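You operate a simulated robot arm through the tools that you are given. There is no shell and no other tool.

You are at the controls of a simulated robot arm. One attempt, no reset.

Task
Unpack the white filter into its bay, brush it clean, shut the carton.
Fine: the bay by the white paint dab; hand brush back; carton pushed back to the rack's wall, other filters in it. Set down upright: hand brush. What is to be rubbed or washed off counts as gone when no trace of it is left.
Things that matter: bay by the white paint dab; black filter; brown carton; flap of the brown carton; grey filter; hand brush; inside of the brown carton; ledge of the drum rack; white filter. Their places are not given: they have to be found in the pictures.

It is judged by the outcome, as a careful person would: the job done as asked, and still so three seconds after it is handed in. It fails if anything else is knocked over, pushed out of place, dropped, spilled or broken.

Robot
A 7-joint arm with a two-finger parallel gripper, fixed in place. Base frame: the origin is on the floor under the middle of its stand, x ahead of it, y to its left, z up; the work surface is at about z = 600. Readings come in mm, degrees, newtons and seconds.
It reaches about 1479 mm from its shoulder. Its first joint turns from -166.0 to 166.0 degrees. Payload 4.4 kg.
The TCP is the grasp point between the finger pads, 23 mm short of the fingertips. In the tool frame z runs along the fingers and y along their closing line. The gripper opens to 94 mm. The fingers are 38 mm wide and 10 mm thick; the gripper's body (54 by 96 mm) begins 39 mm behind the TCP.
Orientation is told as [roll, pitch, yaw] about the base's x, y, z axes, in that order, counted from this pose: with the fingers straight down and closing along the base's y, the tool's x points along the base's -x, its y along +y and its z along -z.

Tools
- The arm moves only by the tool servo_tool. Its argument "deltas" is text: rows parted by semicolons, each of 7 numbers parted by spaces: the shift along the tool's x, y, z in mm, then the turn, a rotation vector about the tool's x, y, z in degrees, then the gripper command, from -1 (fully open) to 1 (shut), values between in proportion. In form: dx dy dz ax ay az fingers; .... A call has 1 to 20 rows; each row is the pose to reach, as a shift and turn from the pose commanded when the call began, along the tool's axes at that moment. Rows are played at 5 a second. More than 50 mm and 8.6 degrees between two rows, or a gripper value outside its range, and nothing of the call is played. A pose out of reach is approached as far as the arm can. The call stops where the force on the tool passes 70 N (or 10 N more than at its start, if that is more) or the arm is blocked; 0.2 s more then pass. Each finger travels about 72 mm/s and halts on what it meets, pressing with about 27 N; the grip force reading is that of the motor and also rises with nothing between the fingers. The clock runs only during rows and for 0.2 s after the last one: add rows that repeat a pose to give the fingers time. The reply holds the time, the measured pose of the TCP, the force on the tool along the base axes, the opening and the grip force, in the units named above and with some noise, with the torque about the TCP (base axes, N m) and any sound that the robot's microphone picked up, and new pictures: "pictures" is both (left out), scene, wrist or none.
- Cameras (640 x 400 px; columns grow to the right, rows downward): "scene" is fixed at [220.2, 648.4, 1689.7]; the picture's right is [-0.23, -0.97, 0.00], its down [-0.88, 0.21, -0.42] and it looks along [0.41, -0.10, -0.91] (base axes); focal length 256 px, centre (320, 200). "wrist" rides on the gripper at [86, 16, -75] in the tool frame; the picture's right is [-0.18, 0.98, 0.00], its down [-0.58, -0.11, -0.81] and it looks along [-0.79, -0.15, 0.59] (tool axes); focal length 243 px, centre (320, 200).
- point_at(camera, pixels): there is no depth. For up to 12 entries [column, row, z] of the newest picture of that camera ("zoom" is the newest enlarged one), the place [x, y] in the base frame at which the ray of that pixel passes the height z, good to about 3 mm. The clock stands still meanwhile.
- enlarge(camera, box): a new picture of the part [left, top, right, bottom] of that camera's present view, enlarged. The clock stands still meanwhile.
- close_job(): hands the job in; it is judged then, once.

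Unless the task says otherwise, let go and move clear before handing in.

The tools are called by a JSON object that holds its "method" and its "body". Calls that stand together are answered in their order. servo_tool: Moves the arm, as the interface text tells. Its arguments: {"type":"object","properties":{"deltas":{"type":"string"},"pictures":{"type":"string","enum":["both","scene","wrist","none"]}},"required":["deltas"]} The other tools are called the same way: point_at (camera, pixels) gives the place at which the rays of pixels pass given heights; enlarge (camera, box) takes an enlarged picture of a part of a camera's view; close_job () hands the job in.

At the start:

```text
time_s: 0.0
tcp_pos: [679.9, 269.1, 1250.8]
orientation: [0.0, -0.1, 0.0]
ft_force: [0.2, 0.1, -0.7]
torque: [-0.01, 0.02, 0.02]
gripper_width: 93.7
grasp_force: 0.0
```

scene: 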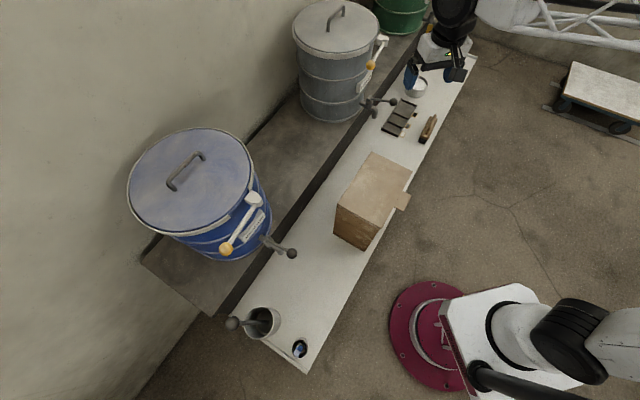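
wrist: 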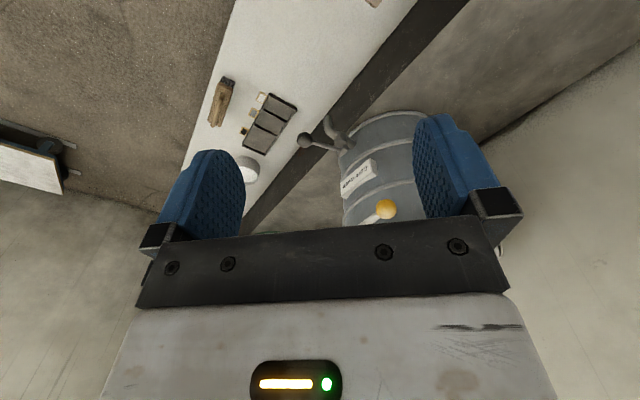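

The scene shows a closed brown carton around pixel (372,200), a black tray of bays at (398,118), a brush at (428,130), and a bowl at (415,85). I'll enlarge these areas before moving.

{"method": "enlarge", "body": {"camera": "scene", "box": [360, 60, 480, 160]}}

{"method": "enlarge", "body": {"camera": "scene", "box": [300, 130, 440, 270]}}

{"method": "enlarge", "body": {"camera": "wrist", "box": [170, 50, 350, 200]}}

{"method": "point_at", "body": {"camera": "scene", "pixels": [[399, 100, 600], [415, 103, 600], [381, 130, 600], [398, 137, 600], [428, 130, 600], [363, 248, 600], [334, 234, 600], [398, 207, 600], [372, 152, 800], [412, 170, 800], [376, 215, 800], [336, 205, 800]]}}

```text
4.00 times, centred on (420, 110) of scene
```

zoom: 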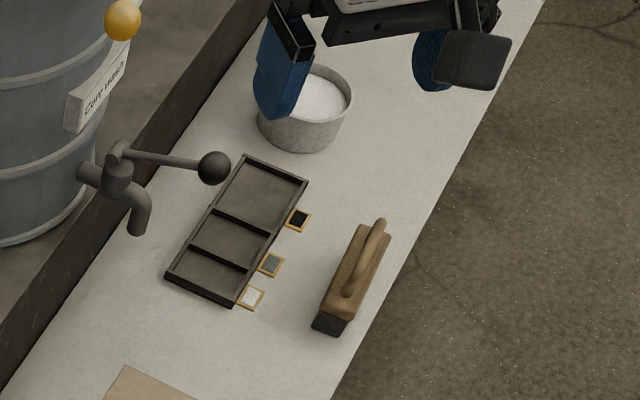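

```text
2.86 times, centred on (370, 200) of scene
```

zoom: 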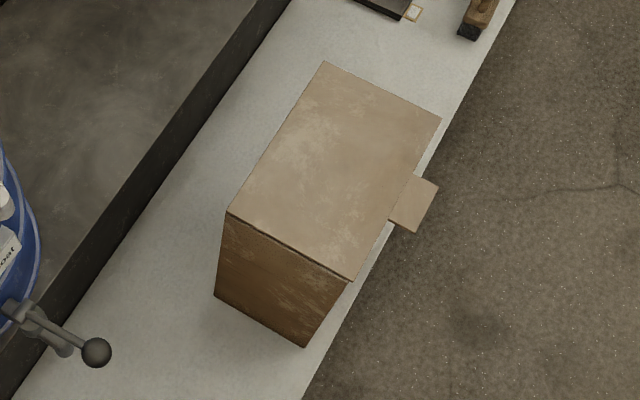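

```text
2.67 times, centred on (260, 125) of wrist
```

zoom: 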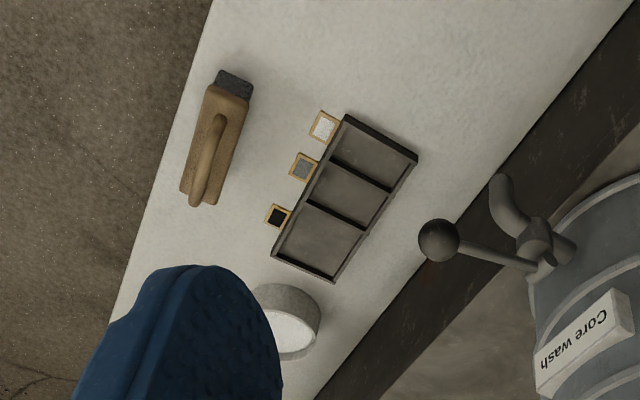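

```text
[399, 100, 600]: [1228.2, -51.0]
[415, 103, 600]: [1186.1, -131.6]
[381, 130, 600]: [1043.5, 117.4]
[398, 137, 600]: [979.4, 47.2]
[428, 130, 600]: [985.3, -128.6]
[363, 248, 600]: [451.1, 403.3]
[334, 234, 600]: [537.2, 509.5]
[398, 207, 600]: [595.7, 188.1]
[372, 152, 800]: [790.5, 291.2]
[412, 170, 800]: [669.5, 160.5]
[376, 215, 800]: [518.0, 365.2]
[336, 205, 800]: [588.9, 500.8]
```

The white paint dab is beside the near-end bay (zoom (250,298) in the scene), and the carton has a closed flap with a tab on the robot side. I'll work out the carton height and the bay positions next.

{"method": "point_at", "body": {"camera": "scene", "pixels": [[333.3, 233.9, 600], [364, 251.4, 600], [337.8, 204.2, 700], [337.8, 204.2, 750], [380.5, 228.3, 700], [380.5, 228.3, 750], [412.3, 172, 700], [412.3, 172, 750], [371.4, 151.7, 700], [371.4, 151.7, 750], [405, 209.5, 750], [413, 191, 750]]}}

{"method": "point_at", "body": {"camera": "scene", "pixels": [[401.2, 129, 610], [421.5, 134.5, 610], [407.7, 126.3, 610], [415.0, 115.0, 610], [401.25, 129.5, 600], [418.5, 106, 610], [402, 99, 610], [420, 140.5, 600], [424.5, 143.5, 600], [430, 115, 660], [313, 370, 600], [476, 55, 600]]}}

{"method": "enlarge", "body": {"camera": "scene", "box": [380, 90, 440, 150]}}

{"method": "enlarge", "body": {"camera": "scene", "box": [220, 220, 340, 380]}}

```text
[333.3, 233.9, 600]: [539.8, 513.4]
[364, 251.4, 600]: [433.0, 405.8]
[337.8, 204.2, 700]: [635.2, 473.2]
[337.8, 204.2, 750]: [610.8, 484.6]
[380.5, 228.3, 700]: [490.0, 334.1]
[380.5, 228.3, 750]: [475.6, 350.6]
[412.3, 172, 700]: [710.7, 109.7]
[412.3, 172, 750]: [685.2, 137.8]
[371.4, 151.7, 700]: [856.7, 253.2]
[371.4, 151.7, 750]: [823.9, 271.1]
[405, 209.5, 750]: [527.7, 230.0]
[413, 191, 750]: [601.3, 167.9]
```

```text
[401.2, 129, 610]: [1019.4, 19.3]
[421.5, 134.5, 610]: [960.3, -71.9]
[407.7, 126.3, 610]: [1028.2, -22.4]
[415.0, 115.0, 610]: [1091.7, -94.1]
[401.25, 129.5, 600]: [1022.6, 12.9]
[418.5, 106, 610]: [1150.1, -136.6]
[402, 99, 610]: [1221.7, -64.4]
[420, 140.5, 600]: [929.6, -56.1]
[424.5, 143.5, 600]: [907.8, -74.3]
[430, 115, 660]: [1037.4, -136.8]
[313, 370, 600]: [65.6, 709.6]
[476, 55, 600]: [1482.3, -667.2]
```

```text
6.67 times, centred on (410, 120) of scene
```

zoom: 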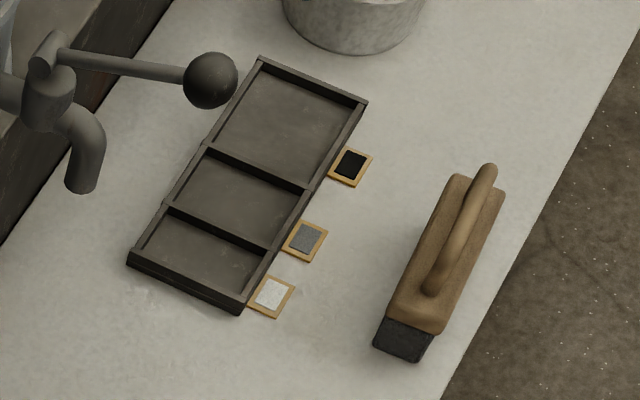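

```text
2.50 times, centred on (280, 300) of scene
```

zoom: 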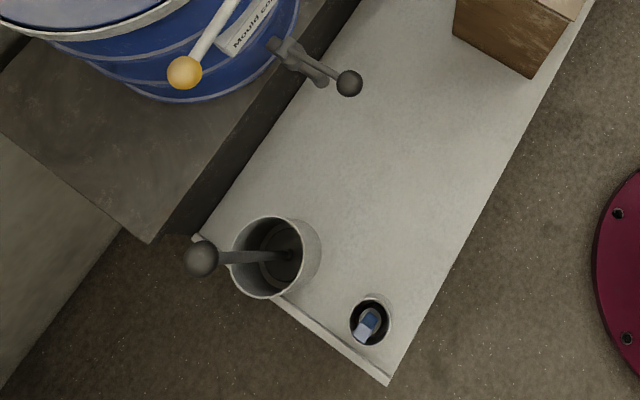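

The carton appears to span roughly 262 × 155 × 295 mm with the tab on its front long side. I'll check the tab, the wall base line, and the taps.

{"method": "enlarge", "body": {"camera": "scene", "box": [370, 165, 430, 225]}}

{"method": "point_at", "body": {"camera": "scene", "pixels": [[232, 318, 600], [340, 160, 600], [388, 90, 600], [290, 253, 750], [290, 253, 850], [365, 110, 700], [393, 102, 750], [234, 322, 700], [262, 322, 700], [299, 349, 620], [216, 312, 600], [222, 318, 600]]}}

{"method": "enlarge", "body": {"camera": "scene", "box": [240, 100, 400, 280]}}

```text
6.67 times, centred on (400, 195) of scene
```

zoom: 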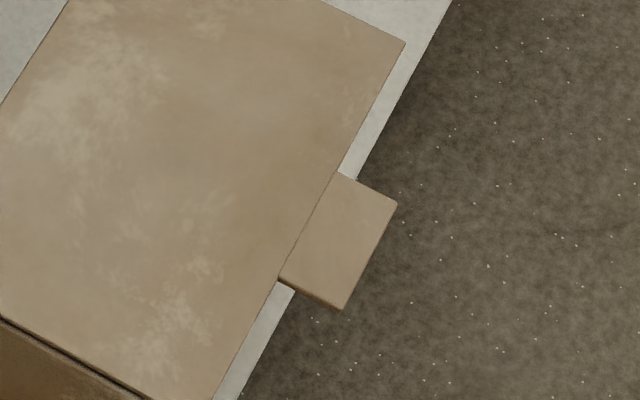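

```text
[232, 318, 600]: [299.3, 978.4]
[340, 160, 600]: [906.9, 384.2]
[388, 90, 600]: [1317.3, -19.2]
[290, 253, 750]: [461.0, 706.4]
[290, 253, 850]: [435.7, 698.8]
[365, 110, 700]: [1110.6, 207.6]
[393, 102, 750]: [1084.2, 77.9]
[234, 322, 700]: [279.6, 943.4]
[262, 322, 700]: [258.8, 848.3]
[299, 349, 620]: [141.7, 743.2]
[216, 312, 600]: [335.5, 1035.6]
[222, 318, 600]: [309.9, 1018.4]
```

```text
2.22 times, centred on (320, 190) of scene
```

zoom: 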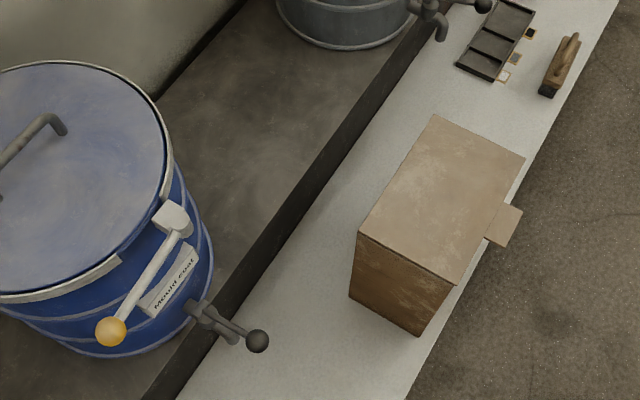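

The wall base line is at about 905 mm along the ledge normal, so the carton has to slide about 160 mm. I'll triangulate the tap ball (scene (393,102), wrist (305,141)), the brush and the tray using both cameras.

{"method": "enlarge", "body": {"camera": "wrist", "box": [190, 60, 290, 160]}}

{"method": "point_at", "body": {"camera": "wrist", "pixels": [[304.5, 141, 700], [304.5, 141, 800], [304.5, 141, 900]]}}

{"method": "point_at", "body": {"camera": "scene", "pixels": [[393.6, 102, 700], [393.6, 102, 800], [393.6, 102, 900], [429, 130, 650], [381.2, 128.7, 610], [398, 136.8, 610], [417, 105.3, 610], [401.3, 98.7, 610], [405, 140, 600], [382, 111, 660]]}}

```text
4.00 times, centred on (240, 110) of wrist
```

zoom: 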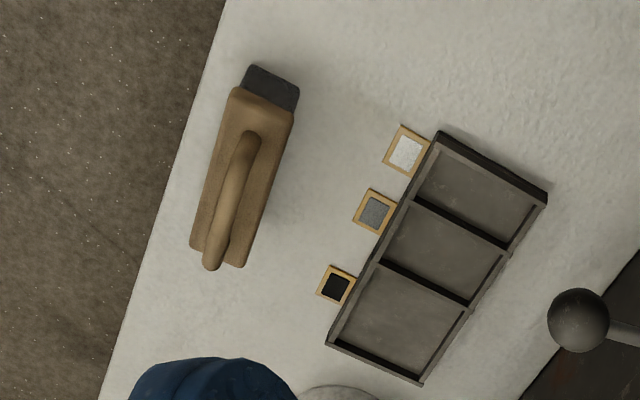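

```text
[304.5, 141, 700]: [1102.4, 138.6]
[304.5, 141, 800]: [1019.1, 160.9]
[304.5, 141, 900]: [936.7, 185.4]
```

```text
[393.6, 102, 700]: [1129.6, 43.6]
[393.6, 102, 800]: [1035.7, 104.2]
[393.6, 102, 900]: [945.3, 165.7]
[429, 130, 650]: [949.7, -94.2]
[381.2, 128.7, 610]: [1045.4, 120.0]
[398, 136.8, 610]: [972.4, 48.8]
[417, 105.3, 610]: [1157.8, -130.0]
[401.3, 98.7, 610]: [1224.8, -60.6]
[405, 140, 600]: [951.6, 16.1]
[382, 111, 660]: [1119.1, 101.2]
```

The tap ball triangulates to about z = 950 near (897,197), well away from the carton. I'll place the tab and lid corners at the lid height.

{"method": "point_at", "body": {"camera": "scene", "pixels": [[402.7, 191, 895], [394, 206.6, 895], [411.6, 195.6, 895], [403.5, 211.2, 895], [337.8, 204.2, 895], [380.5, 228.3, 895], [412.3, 172, 895], [371.4, 151.7, 895], [402.8, 127.5, 612], [408.05, 118.05, 612], [385.9, 120.1, 612], [391.5, 112.2, 612]]}}

{"method": "point_at", "body": {"camera": "scene", "pixels": [[321, 160, 650], [321, 160, 700], [321, 160, 750], [434.5, 111.5, 680], [424.6, 137.3, 670], [420, 145, 600], [416.3, 141.5, 600], [424.8, 143.8, 600]]}}

```text
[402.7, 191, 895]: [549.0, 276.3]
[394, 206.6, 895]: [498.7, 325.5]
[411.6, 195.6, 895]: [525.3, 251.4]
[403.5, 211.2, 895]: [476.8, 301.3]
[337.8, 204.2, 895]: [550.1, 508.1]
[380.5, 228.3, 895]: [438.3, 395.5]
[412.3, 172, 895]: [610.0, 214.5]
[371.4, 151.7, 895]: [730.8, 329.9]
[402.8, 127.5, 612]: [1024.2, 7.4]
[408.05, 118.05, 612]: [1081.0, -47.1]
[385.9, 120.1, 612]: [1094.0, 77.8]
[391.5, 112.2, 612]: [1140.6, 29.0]
```

```text
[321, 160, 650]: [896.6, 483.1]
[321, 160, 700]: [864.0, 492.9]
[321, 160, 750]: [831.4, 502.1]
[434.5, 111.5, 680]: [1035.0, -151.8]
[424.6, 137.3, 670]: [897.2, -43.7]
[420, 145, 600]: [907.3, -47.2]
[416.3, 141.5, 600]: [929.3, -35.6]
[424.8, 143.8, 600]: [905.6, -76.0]
```

Carton lid top is around z ≈ 900–915, and the tab is about 70 mm wide, centred near (512,289), sticking out 34 mm towards the robot. I'll move back and yaw −44° so I can tilt the gripper level and look at the tab from the front.

{"method": "servo_tool", "body": {"deltas": "35 -9 14 0 0 6.3 -1; 71 -18 29 0 0 12.6 -1; 106 -27 43 0 0 18.9 -1; 141 -35 57 0 0 25.3 -1; 176 -44 71 0 0 31.6 -1; 212 -53 86 0 0 37.9 -1; 247 -62 100 0 0 44.2 -1; 247 -62 100 0 0 44.2 -1", "pictures": "both"}}

```text
time_s: 1.8
tcp_pos: [431.5, 205.4, 1150.8]
orientation: [0.1, -0.1, -44.4]
ft_force: [0.3, -0.3, -0.2]
torque: [-0.04, -0.03, -0.02]
gripper_width: 94.2
grasp_force: 0.0
```

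scene: 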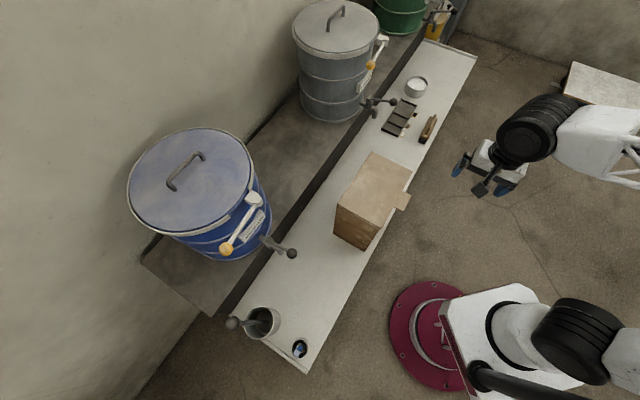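
wrist: 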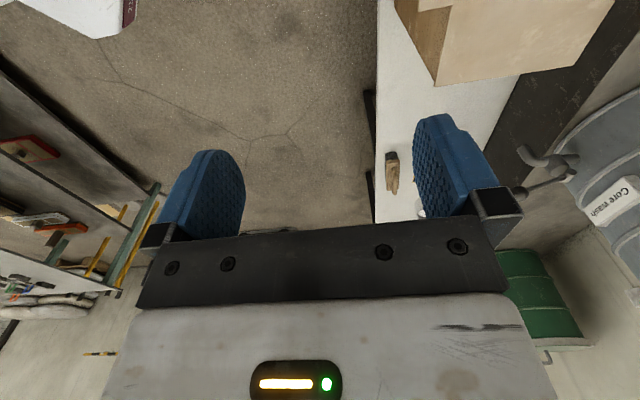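

The arm reached the pose cleanly. I'll tilt the gripper toward horizontal (pointing at the rack wall) in place and see whether the arm can manage it.

{"method": "servo_tool", "body": {"deltas": "0 0 0 -8 0 0 -1; 0 0 0 -16 0 0 -1; 0 0 0 -24 0 0 -1; 0 0 0 -32 0 0 -1; 0 0 0 -40 0 0 -1; 0 0 0 -48 0 0 -1; 0 0 0 -56 0 0 -1; 0 0 0 -64 0 0 -1; 0 0 0 -72 0 0 -1; 0 0 0 -80 0 0 -1; 0 0 0 -88 0 0 -1; 0 0 0 -90 0 0 -1; 0 0 0 -90 0 0 -1", "pictures": "both"}}

```text
time_s: 4.6
tcp_pos: [432.7, 206.5, 1152.0]
orientation: [90.2, 0.1, -44.1]
ft_force: [0.3, -0.2, 0.0]
torque: [0.01, -0.01, -0.01]
gripper_width: 93.9
grasp_force: 0.0
```

scene: 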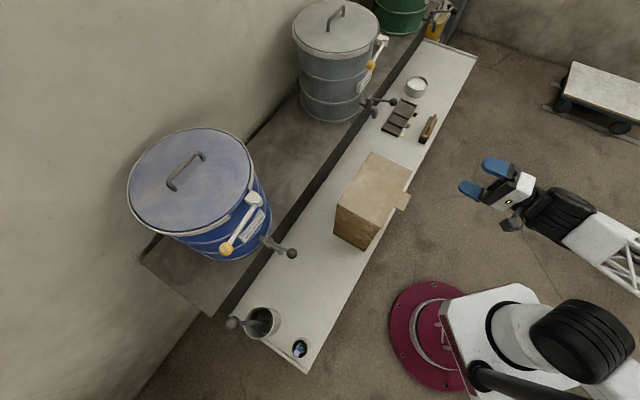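
wrist: 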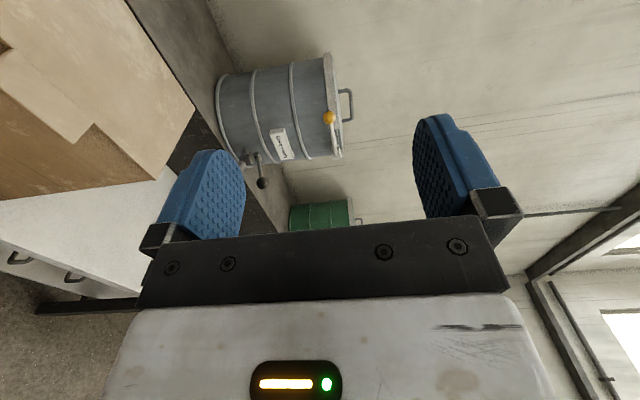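

The gripper is now level and pointing at the wall, with the tab visible at wrist (70,130). I'll lower it to about tab height, staying well out in front.

{"method": "servo_tool", "body": {"deltas": "0 -49 0 0 0 0 -1; 0 -98 0 0 0 0 -1; 0 -147 0 0 0 0 -1; 0 -196 0 0 0 0 -1; 0 -240 0 0 0 0 -1; 0 -240 0 0 0 0 -1", "pictures": "both"}}

```text
time_s: 6.0
tcp_pos: [430.0, 206.5, 913.7]
orientation: [90.1, 0.0, -44.2]
ft_force: [1.0, 0.6, 0.4]
torque: [0.02, 0.04, 0.04]
gripper_width: 94.0
grasp_force: 0.1
```

scene: 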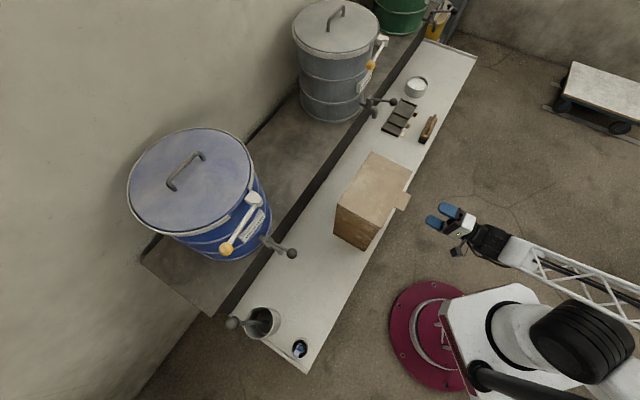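
wrist: 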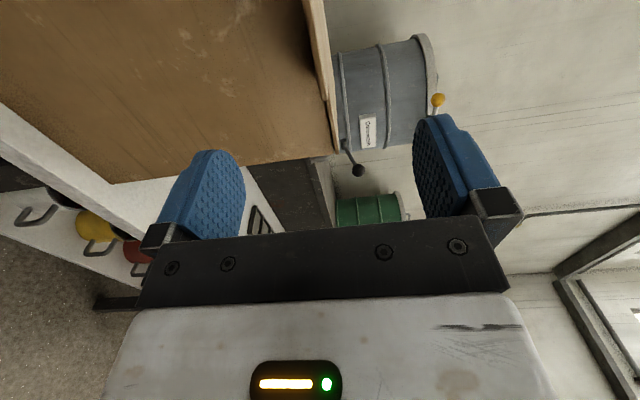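

The lid edge and tab appear as the lighter strip at wrist columns 305–340, rows 0–155. I'll enlarge to get the tab height.

{"method": "enlarge", "body": {"camera": "wrist", "box": [240, 0, 400, 180]}}

{"method": "enlarge", "body": {"camera": "scene", "box": [380, 150, 480, 270]}}

```text
2.22 times, centred on (320, 90) of wrist
```

zoom: 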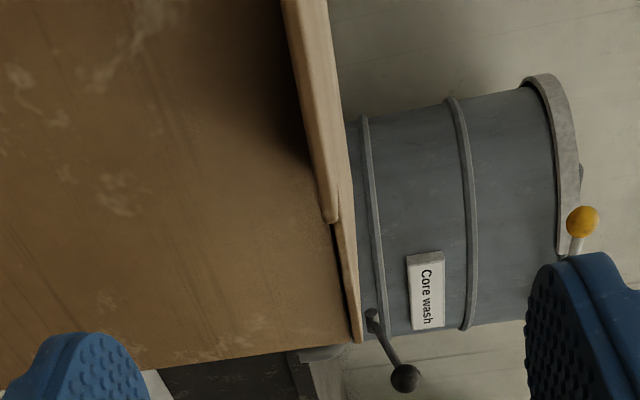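

```text
3.33 times, centred on (430, 210) of scene
```

zoom: 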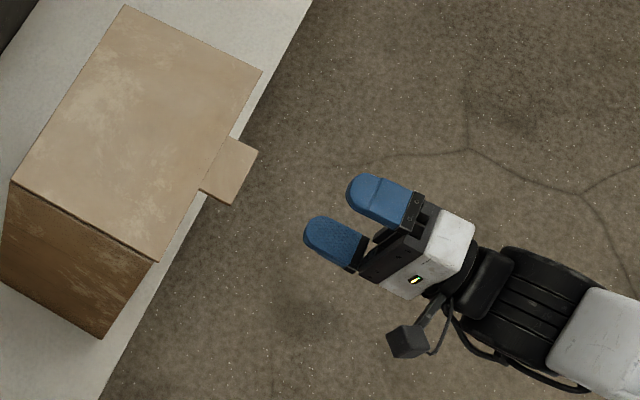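

The wrist ray puts the lid's far front corner and the tab at about z ≈ 912, level with my TCP. I'll recompute the tab corners at that height.

{"method": "point_at", "body": {"camera": "scene", "pixels": [[402.7, 191, 914], [394, 206.6, 914], [411.6, 195.6, 914], [403.5, 211.2, 914], [337.8, 204.2, 914], [380.5, 228.3, 914], [412.3, 172, 914], [371.4, 151.7, 914]]}}

{"method": "point_at", "body": {"camera": "wrist", "pixels": [[325.4, 99.9, 908], [325.4, 99.9, 912], [338, 154.4, 912], [338, 154.4, 908]]}}

```text
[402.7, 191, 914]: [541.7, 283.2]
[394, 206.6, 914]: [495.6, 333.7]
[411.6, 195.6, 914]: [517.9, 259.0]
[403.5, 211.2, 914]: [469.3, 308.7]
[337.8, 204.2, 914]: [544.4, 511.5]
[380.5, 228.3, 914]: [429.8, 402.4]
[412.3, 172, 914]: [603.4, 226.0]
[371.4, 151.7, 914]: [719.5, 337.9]
```

```text
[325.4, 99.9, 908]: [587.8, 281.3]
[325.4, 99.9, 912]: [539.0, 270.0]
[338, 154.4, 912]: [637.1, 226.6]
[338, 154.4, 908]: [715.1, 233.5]
```

Tab is centred at s≈156 along the ledge with z≈912, directly ahead of the open fingers. I'll advance so the pads straddle the tab, then close.

{"method": "servo_tool", "body": {"deltas": "4 -1 35 0 0 0 -1; 8 -2 70 0 0 0 -1; 8 -2 95 0 0 0 -1; 8 -2 104 0 0 0 -1; 8 -2 104 0 0 0 -1", "pictures": "both"}}

```text
time_s: 7.2
tcp_pos: [500.2, 289.4, 909.2]
orientation: [90.0, 0.0, -44.3]
ft_force: [-0.4, 0.7, 0.4]
torque: [0.01, -0.01, 0.03]
gripper_width: 94.0
grasp_force: 0.0
```

scene: 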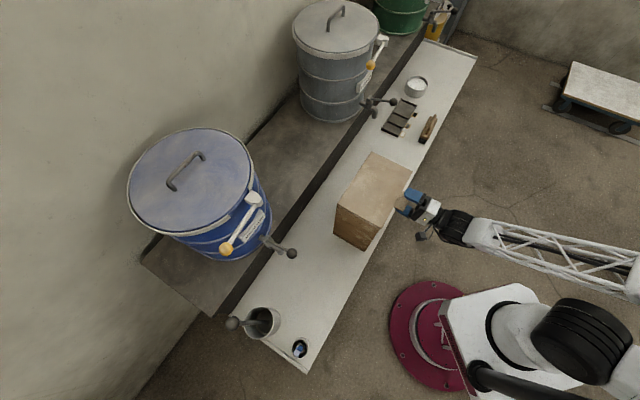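
wrist: 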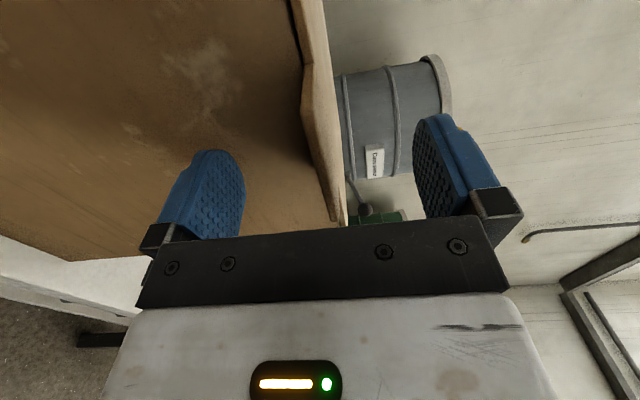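

The tab sits midway between the pads (wrist (322,130)). Closing on it now.

{"method": "servo_tool", "body": {"deltas": "0 0 0 0 0 0 0; 0 0 0 0 0 0 1; 0 0 0 0 0 0 1; 0 0 0 0 0 0 1; 0 0 0 0 0 0 1; 0 0 0 0 0 0 1", "pictures": "both"}}

```text
time_s: 8.6
tcp_pos: [500.7, 288.2, 912.7]
orientation: [90.4, -0.1, -44.1]
ft_force: [-6.3, -2.3, 49.3]
torque: [0.57, 0.1, 0.16]
gripper_width: 5.3
grasp_force: 27.4
```

scene: 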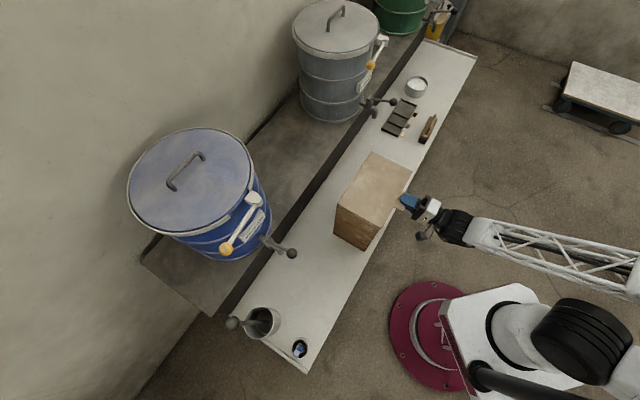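
wrist: 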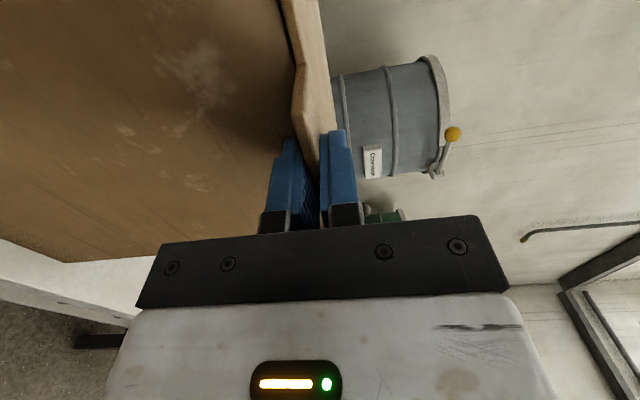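

The grip is on the tab (5.3 mm), with 49 N upward because the tab sits about 4 mm above my commanded height. I'll lift in an arc about the rear hinge, first removing that offset.

{"method": "servo_tool", "body": {"deltas": "0 4 0 0 0 0 1; 0 10.6 0.1 2 0 0 1; 0 17.2 0.5 4 0 0 1; 0 30.3 1.8 8 0 0 1; 0 43.3 4.1 12 0 0 1; 0 56.1 7.3 16 0 0 1; 0 68.6 11.4 20 0 0 1; 0 80.9 16.3 24 0 0 1; 0 92.7 22.1 28 0 0 1; 0 92.7 22.1 28 0 0 1", "pictures": "both"}}

```text
time_s: 10.8
tcp_pos: [515.2, 304.5, 1001.9]
orientation: [62.0, 0.1, -44.2]
ft_force: [-0.1, -3.8, 4.4]
torque: [1.07, 0.28, -0.18]
gripper_width: 5.8
grasp_force: 26.6
```

scene: 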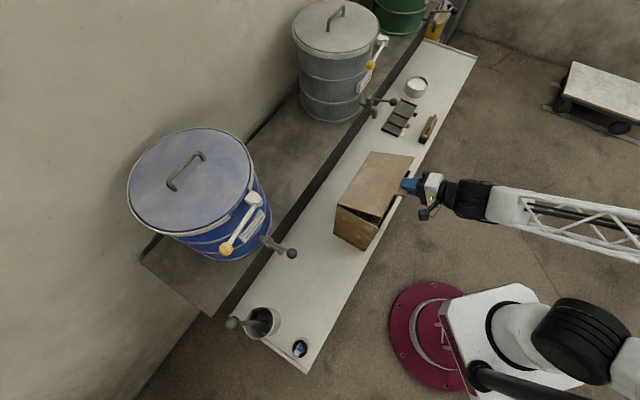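
wrist: 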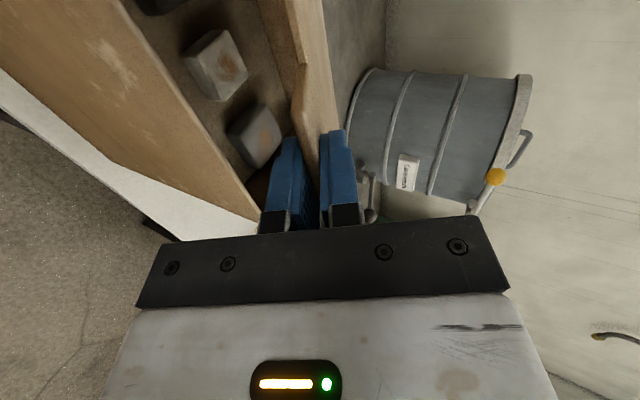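

The lid is swinging freely about the rear hinge, with filters visible inside at wrist (215,65) and (255,135). I'll continue the arc to near vertical.

{"method": "servo_tool", "body": {"deltas": "0 16.6 0.7 5 0 0 1; 0 33 2.9 10 0 0 1; 0 49.2 6.5 15 0 0 1; 0 65 11.5 20 0 0 1; 0 80.3 17.8 25 0 0 1; 0 95 25.5 30 0 0 1; 0 109 34.4 35 0 0 1; 0 122.1 44.5 40 0 0 1; 0 134.4 55.7 45 0 0 1; 0 145.5 67.9 50 0 0 1; 0 155.6 81 55 0 0 1; 0 164.5 95 60 0 0 1; 0 164.5 95 60 0 0 1", "pictures": "both"}}

```text
time_s: 13.6
tcp_pos: [626.0, 420.0, 1103.7]
orientation: [2.0, 0.1, -44.2]
ft_force: [-0.4, -0.2, -0.5]
torque: [-0.02, -0.06, 0.0]
gripper_width: 0.0
grasp_force: 26.8
```

scene: 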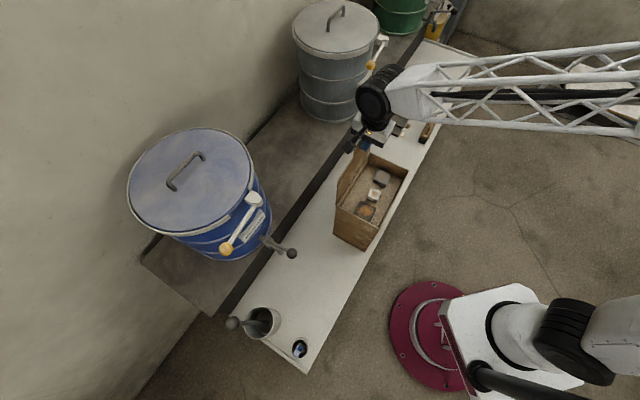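
wrist: 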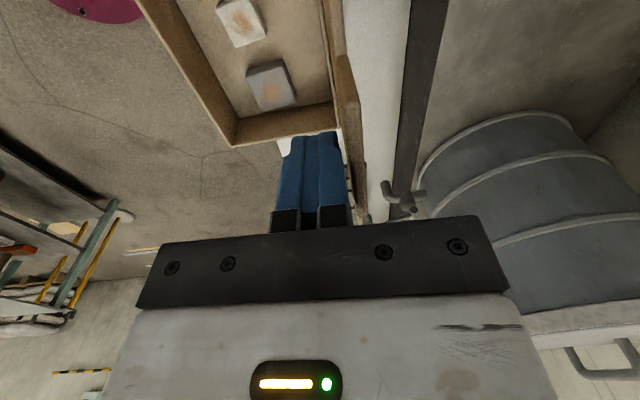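

The gripper width reads 0, so the tab has slipped out, but the lid appears to be standing open at scene (352,172). I'll enlarge to see the lid angle and the filters.

{"method": "enlarge", "body": {"camera": "scene", "box": [310, 120, 430, 260]}}

{"method": "enlarge", "body": {"camera": "wrist", "box": [150, 0, 450, 220]}}

```text
2.86 times, centred on (370, 190) of scene
```

zoom: 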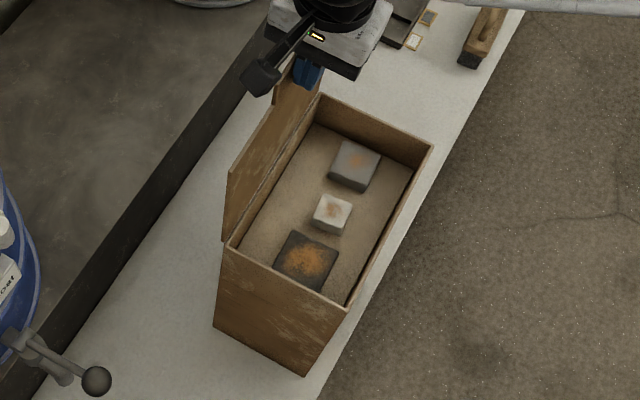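

```text
1.82 times, centred on (300, 110) of wrist
```

zoom: 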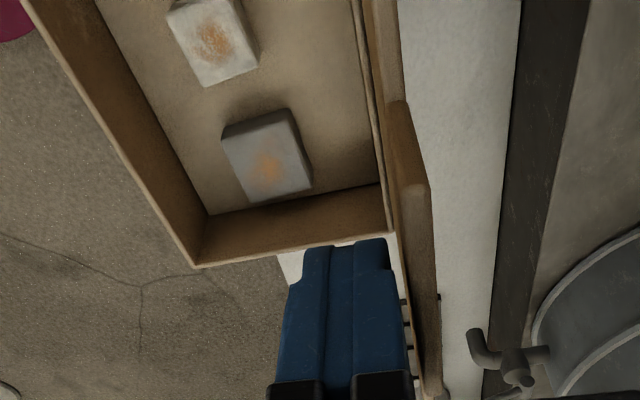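

The lid stands open past vertical on its own side of the fingers, and the box holds grey (zoom (355,165)), white (332,213) and black (305,262) filters, each with an orange stain on top. I'll rise clear of the lid and pull back to look straight in.

{"method": "servo_tool", "body": {"deltas": "0 -5 -20 0 0 0 1; 0 -10 -60 0 0 0 1; 0 -20 -100 0 0 0 1; 0 -65 -110 0 0 0 0; 0 -65 -110 -2 0 0 -1; 0 -65 -110 -2 0 0 -1", "pictures": "both"}}

```text
time_s: 15.0
tcp_pos: [577.8, 368.2, 1212.0]
orientation: [4.0, -0.1, -44.2]
ft_force: [-1.4, -0.1, -0.2]
torque: [0.0, 0.01, -0.01]
gripper_width: 93.9
grasp_force: 0.0
```

scene: 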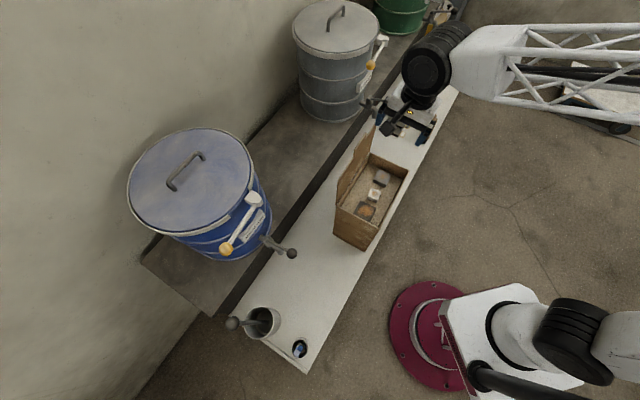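
wrist: 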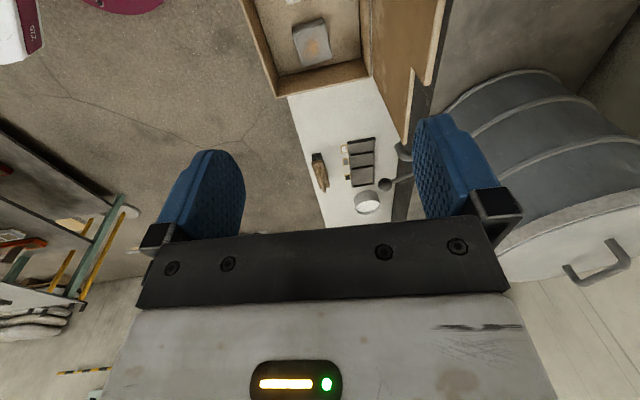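

The lid stays open by itself. I'll zoom on the open carton to locate the white filter.

{"method": "enlarge", "body": {"camera": "scene", "box": [325, 125, 425, 255]}}

{"method": "enlarge", "body": {"camera": "scene", "box": [350, 165, 400, 225]}}

```text
3.08 times, centred on (375, 190) of scene
```

zoom: 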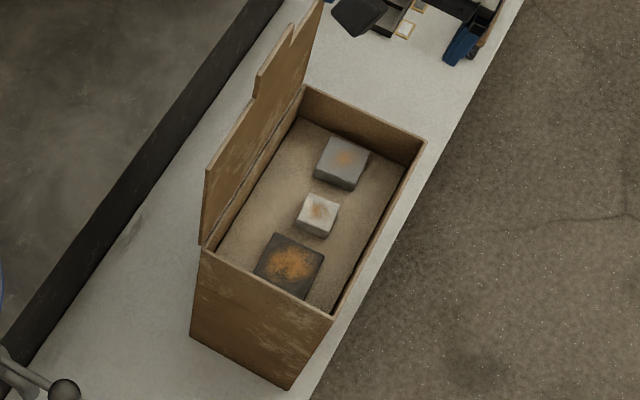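

```text
6.67 times, centred on (375, 195) of scene
```

zoom: 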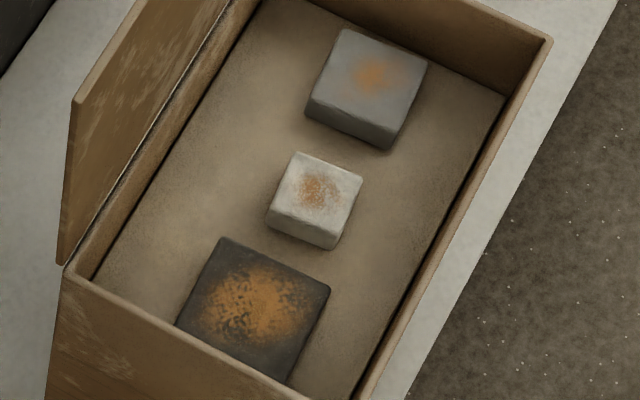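

I'll compute the floor depth from the inner corners and the white filter's position at candidate heights.

{"method": "point_at", "body": {"camera": "scene", "pixels": [[403.05, 179.25, 800], [403.05, 179.25, 850], [341.25, 207.45, 800], [341.25, 207.45, 850], [372, 187.95, 850], [381.3, 191.7, 850], [378, 199.5, 850], [367.8, 196, 850], [372, 187.95, 880], [381.3, 191.7, 880], [378, 199.5, 880], [367.8, 196, 880]]}}

{"method": "enlarge", "body": {"camera": "wrist", "box": [230, 0, 430, 120]}}

```text
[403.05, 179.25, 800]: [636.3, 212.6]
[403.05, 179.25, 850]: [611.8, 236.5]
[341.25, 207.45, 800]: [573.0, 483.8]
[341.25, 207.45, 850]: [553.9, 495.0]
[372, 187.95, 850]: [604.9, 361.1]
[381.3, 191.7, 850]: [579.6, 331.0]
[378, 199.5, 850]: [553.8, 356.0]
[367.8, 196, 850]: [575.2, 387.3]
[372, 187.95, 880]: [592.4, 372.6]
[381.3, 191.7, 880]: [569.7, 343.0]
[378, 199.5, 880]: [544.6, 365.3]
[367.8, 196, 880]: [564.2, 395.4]
```

```text
3.20 times, centred on (330, 60) of wrist
```

zoom: 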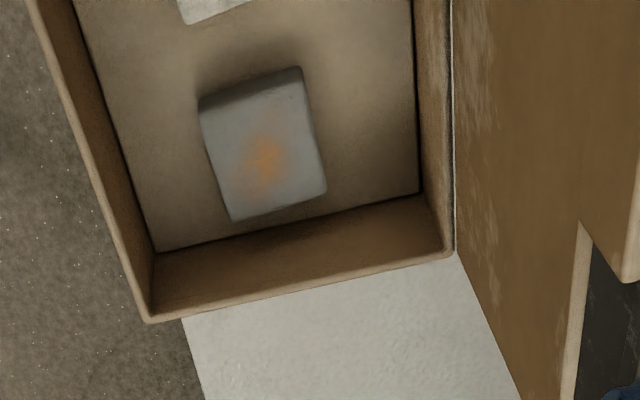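

The filter floor is at about z = 850, and the white filter is a small ~36 mm block centred near s=149, t=660 (between grey and black). I'll hover over it with the gripper straight down for a close look.

{"method": "servo_tool", "body": {"deltas": "2 -5 45 1 0 0 -0.5; 4 -9 90 2 0 0 -0.5; 6 -14 136 3 0 0 -0.5; 8 -18 181 4 0 0 -0.5; 8.7 -22.5 226 4 0 0 -0.5; 8.7 -22.5 226 4 0 0 -0.5", "pictures": "both"}}

```text
time_s: 16.4
tcp_pos: [566.3, 371.4, 986.1]
orientation: [0.1, 0.0, -44.3]
ft_force: [0.4, 0.1, 0.2]
torque: [-0.01, -0.03, 0.01]
gripper_width: 70.7
grasp_force: 0.1
```

scene: 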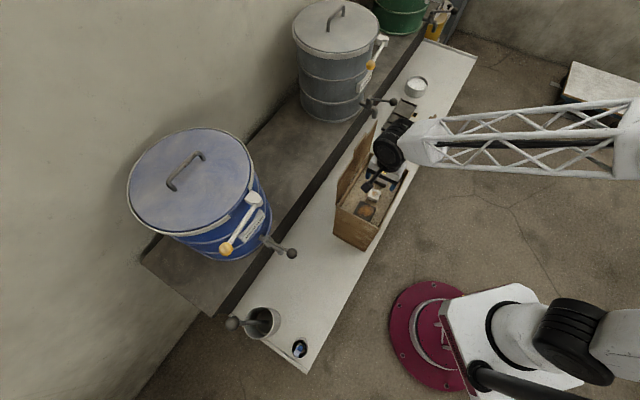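
wrist: 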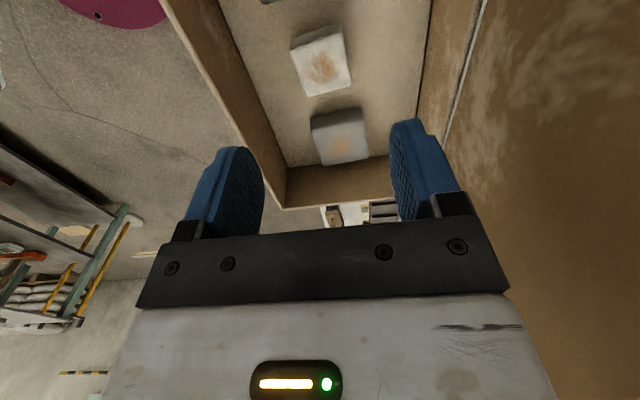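

The white filter is at wrist (322,60), roughly centred between the fingers. I'll triangulate its top height and centre.

{"method": "enlarge", "body": {"camera": "wrist", "box": [260, 10, 400, 180]}}

{"method": "enlarge", "body": {"camera": "scene", "box": [350, 170, 410, 230]}}

```text
2.35 times, centred on (330, 95) of wrist
```

zoom: 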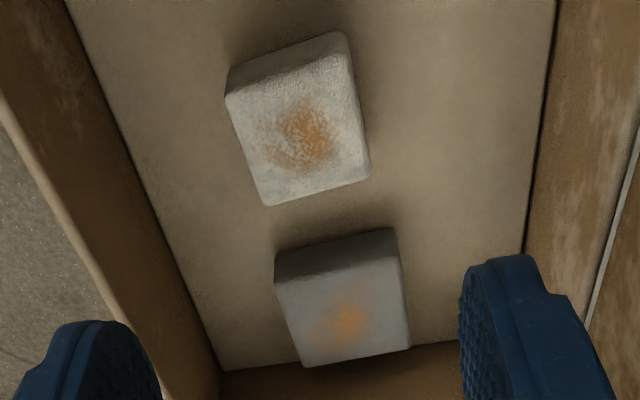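

```text
6.67 times, centred on (380, 200) of scene
```

zoom: 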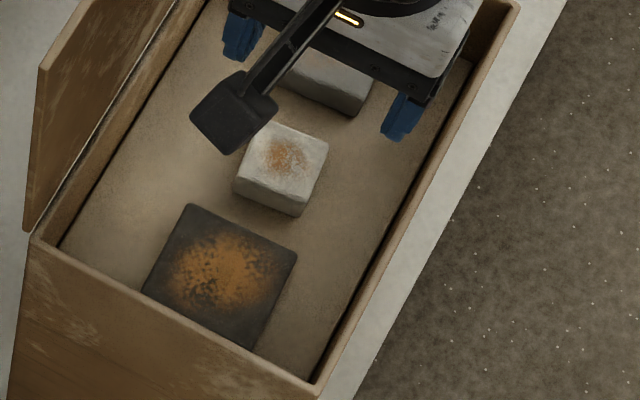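

{"method": "point_at", "body": {"camera": "wrist", "pixels": [[290.5, 51.7, 875], [343.6, 35.5, 875], [350.8, 85.7, 875], [308.7, 97.1, 875], [290.5, 51.7, 890], [343.6, 35.5, 890], [350.8, 85.7, 890], [308.7, 97.1, 890]]}}

{"method": "point_at", "body": {"camera": "scene", "pixels": [[372.8, 188.3, 875], [381.2, 192.05, 875], [377.9, 199.1, 875], [368.3, 195.5, 875], [372.8, 188.3, 890], [381.2, 192.05, 890], [377.9, 199.1, 890], [368.3, 195.5, 890]]}}

```text
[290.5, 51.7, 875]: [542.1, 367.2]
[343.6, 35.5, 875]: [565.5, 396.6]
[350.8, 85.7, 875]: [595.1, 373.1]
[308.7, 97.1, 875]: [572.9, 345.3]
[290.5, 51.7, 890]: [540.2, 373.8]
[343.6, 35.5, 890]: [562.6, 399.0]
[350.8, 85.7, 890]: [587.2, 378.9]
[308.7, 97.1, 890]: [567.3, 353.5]
```

```text
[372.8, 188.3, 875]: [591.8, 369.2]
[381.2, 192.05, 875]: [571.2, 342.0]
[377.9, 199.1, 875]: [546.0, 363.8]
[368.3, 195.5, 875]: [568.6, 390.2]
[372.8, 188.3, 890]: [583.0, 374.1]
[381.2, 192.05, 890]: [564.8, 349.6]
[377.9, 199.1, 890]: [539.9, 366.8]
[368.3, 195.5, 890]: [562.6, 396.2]
```

Both views agree: centre ≈ (568,369), top ≈ 875, about 36 mm square and turned ~6° from the ledge. I'll yaw to match and lower the fingers around it.

{"method": "servo_tool", "body": {"deltas": "-1 0 30 0 0 -3 -0.5; -2.8 -0.5 60 0 0 -6 -0.5; -2.8 -0.5 80 0 0 -6 -0.5; -2.8 -0.5 95 0 0 -6 -0.5; -2.8 -0.5 104 0 0 -6 -0.5; -2.8 -0.5 104 0 0 -6 -0.5", "pictures": "both"}}

```text
time_s: 17.8
tcp_pos: [569.2, 369.3, 879.7]
orientation: [-0.1, 0.1, -38.2]
ft_force: [0.4, 0.5, -0.4]
torque: [-0.01, 0.01, 0.0]
gripper_width: 70.3
grasp_force: 0.1
```

scene: 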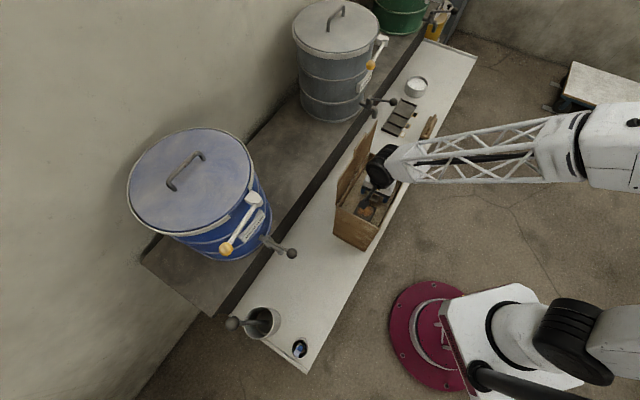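
wrist: 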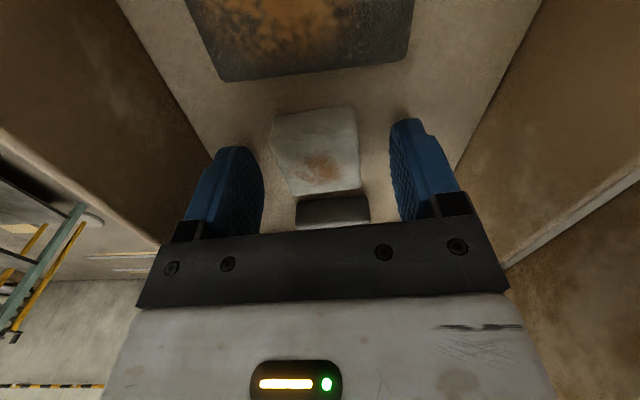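

The white filter is neatly between the fingers (wrist (318,150)) with no contact force. Closing the grip.

{"method": "servo_tool", "body": {"deltas": "0 0 0 0 0 0 0.2; 0 0 0 0 0 0 1; 0 0 0 0 0 0 1; 0 0 0 0 0 0 1", "pictures": "wrist"}}

```text
time_s: 18.8
tcp_pos: [568.2, 368.8, 879.1]
orientation: [0.1, 0.1, -38.3]
ft_force: [-0.1, 0.2, 1.3]
torque: [0.0, 0.01, 0.0]
gripper_width: 38.3
grasp_force: 26.8
```

wrist: 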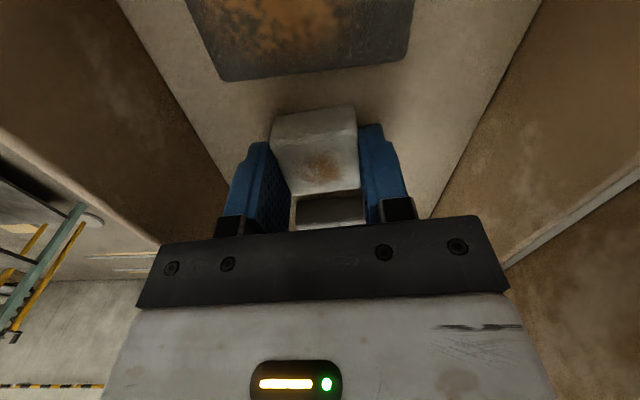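

Gripped at 38.3 mm. I'll lift straight up out of the carton.

{"method": "servo_tool", "body": {"deltas": "0 0 -10 0 0 0 1; 0 0 -30 0 0 0 1; 0 0 -65 0 0 0 1; 0 0 -105 0 0 0 1; 0 0 -150 0 0 0 1; 0 0 -195 0 0 0 1; 0 0 -200 0 0 0 1", "pictures": "both"}}

```text
time_s: 20.4
tcp_pos: [570.6, 368.1, 1081.2]
orientation: [0.0, 0.0, -38.1]
ft_force: [1.1, 0.0, -0.6]
torque: [0.03, 0.02, -0.03]
gripper_width: 38.1
grasp_force: 27.2
```

scene: 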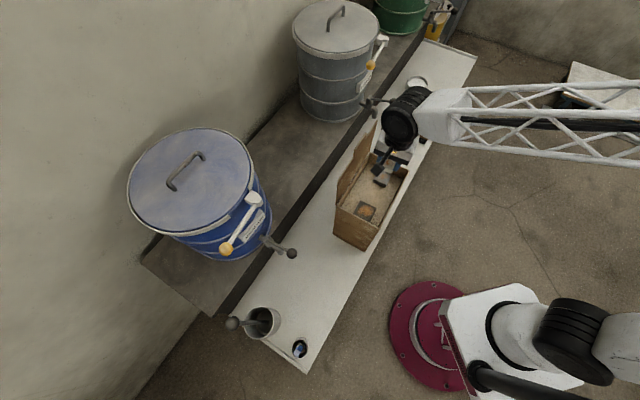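
wrist: 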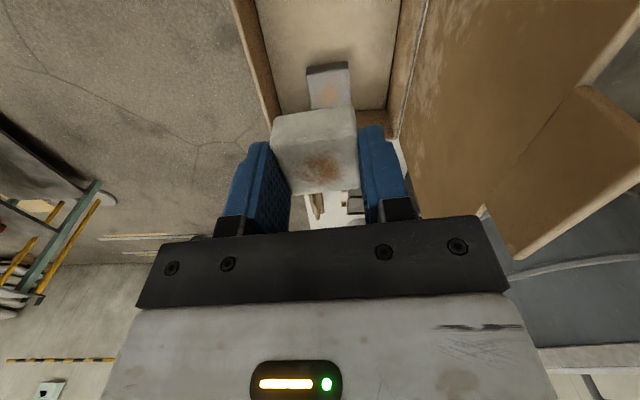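

The white filter is held and clear of the carton. I'll carry it along the ledge, keeping in front of the tap, toward the tray.

{"method": "servo_tool", "body": {"deltas": "-45 -7 0 0 0 1 1; -90 -14 0 0 0 2 1; -134 -22 0 0 0 3 1; -179 -29 0 0 0 4 1; -224 -36 0 0 0 5 1; -269 -43 0 0 0 6 1; -313 -50 0 0 0 6 1; -358 -58 0 0 0 6 1; -403 -65 0 0 0 6 1; -403 -65 0 0 0 6 1", "pictures": "both"}}

```text
time_s: 22.6
tcp_pos: [842.7, 65.4, 1078.4]
orientation: [0.2, 0.0, -44.2]
ft_force: [0.3, -0.1, 0.1]
torque: [-0.01, -0.02, 0.04]
gripper_width: 38.5
grasp_force: 27.0
```

scene: 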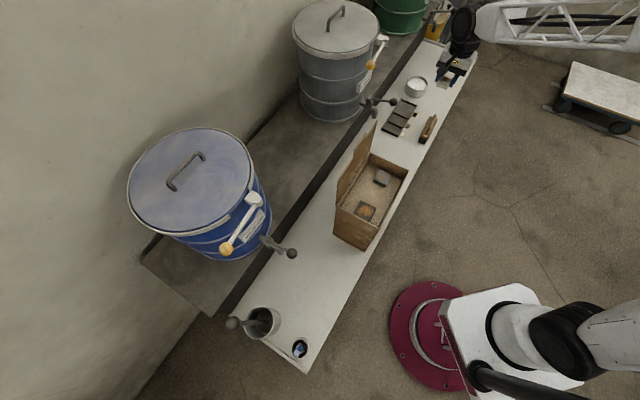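
wrist: 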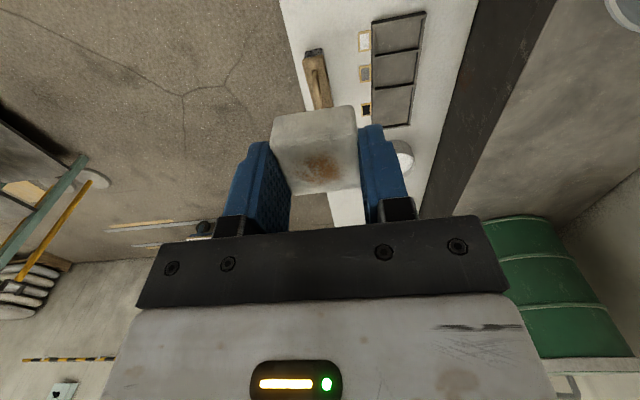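

The tray (wrist (395,65)) and brush (315,75) are both visible from here. I'll enlarge to measure the white bay and the brush accurately.

{"method": "enlarge", "body": {"camera": "wrist", "box": [290, 0, 450, 140]}}

{"method": "enlarge", "body": {"camera": "scene", "box": [370, 80, 450, 160]}}

```text
2.86 times, centred on (370, 70) of wrist
```

zoom: 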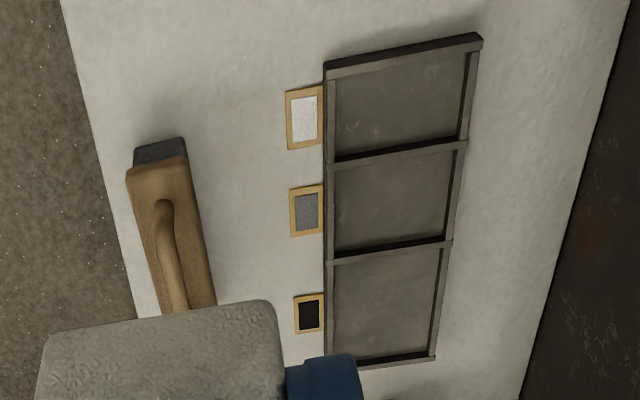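

```text
5.00 times, centred on (410, 120) of scene
```

zoom: 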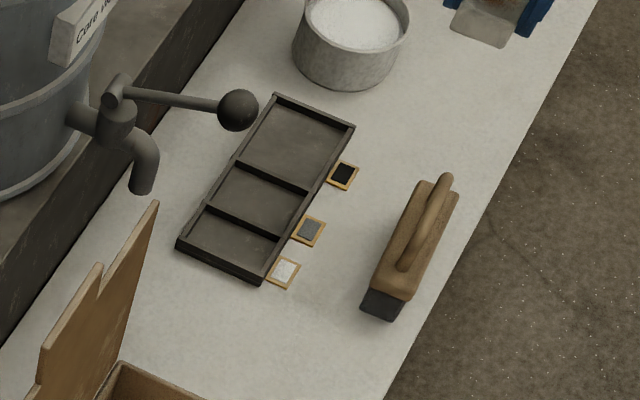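

{"method": "point_at", "body": {"camera": "wrist", "pixels": [[372.1, 23.8, 612], [426.4, 12.6, 612], [372.8, 56.7, 612], [421.8, 49.7, 612], [372.8, 91.7, 612], [415.5, 84, 612], [373.5, 127.75, 612], [411, 125, 612], [302.5, 61.25, 640], [323.1, 55, 640], [315.1, 72.5, 680], [320.3, 109.2, 680]]}}

{"method": "point_at", "body": {"camera": "wrist", "pixels": [[315.1, 72.5, 660], [320.3, 109.2, 660], [304.5, 57.5, 600], [324, 50, 600], [291.8, 0.5, 600], [338.5, 107, 640], [308, 100, 640], [400.8, 178, 600]]}}

{"method": "point_at", "body": {"camera": "scene", "pixels": [[381.6, 128.8, 612], [398.4, 136.4, 612], [401.8, 127.6, 612], [385.8, 120.6, 612], [434.8, 116, 680], [427, 133, 680], [434.8, 116, 660], [427, 133, 660], [420.8, 135, 640], [427.5, 139.2, 640], [418.2, 140, 600], [426.2, 144, 600]]}}

```text
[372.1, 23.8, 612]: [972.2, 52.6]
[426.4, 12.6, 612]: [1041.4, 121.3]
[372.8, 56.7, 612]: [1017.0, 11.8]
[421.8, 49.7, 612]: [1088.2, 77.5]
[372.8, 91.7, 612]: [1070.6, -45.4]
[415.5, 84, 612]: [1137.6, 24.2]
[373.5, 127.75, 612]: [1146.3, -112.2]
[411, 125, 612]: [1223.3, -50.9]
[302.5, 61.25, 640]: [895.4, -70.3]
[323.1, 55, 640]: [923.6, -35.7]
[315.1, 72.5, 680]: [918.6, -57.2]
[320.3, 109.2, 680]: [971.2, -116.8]
```

```text
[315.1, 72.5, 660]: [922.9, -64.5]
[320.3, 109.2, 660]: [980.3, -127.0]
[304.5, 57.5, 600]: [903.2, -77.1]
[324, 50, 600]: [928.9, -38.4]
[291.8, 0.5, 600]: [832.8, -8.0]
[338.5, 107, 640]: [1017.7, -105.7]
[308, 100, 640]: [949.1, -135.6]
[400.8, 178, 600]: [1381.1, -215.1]
```

```text
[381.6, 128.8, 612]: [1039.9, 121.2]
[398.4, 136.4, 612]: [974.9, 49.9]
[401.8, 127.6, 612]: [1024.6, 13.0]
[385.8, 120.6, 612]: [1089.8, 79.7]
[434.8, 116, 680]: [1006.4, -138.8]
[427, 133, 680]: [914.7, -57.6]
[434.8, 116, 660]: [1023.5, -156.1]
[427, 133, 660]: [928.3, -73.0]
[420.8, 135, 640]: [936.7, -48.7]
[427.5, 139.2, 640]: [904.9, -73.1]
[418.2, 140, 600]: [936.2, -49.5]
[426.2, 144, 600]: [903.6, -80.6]
```

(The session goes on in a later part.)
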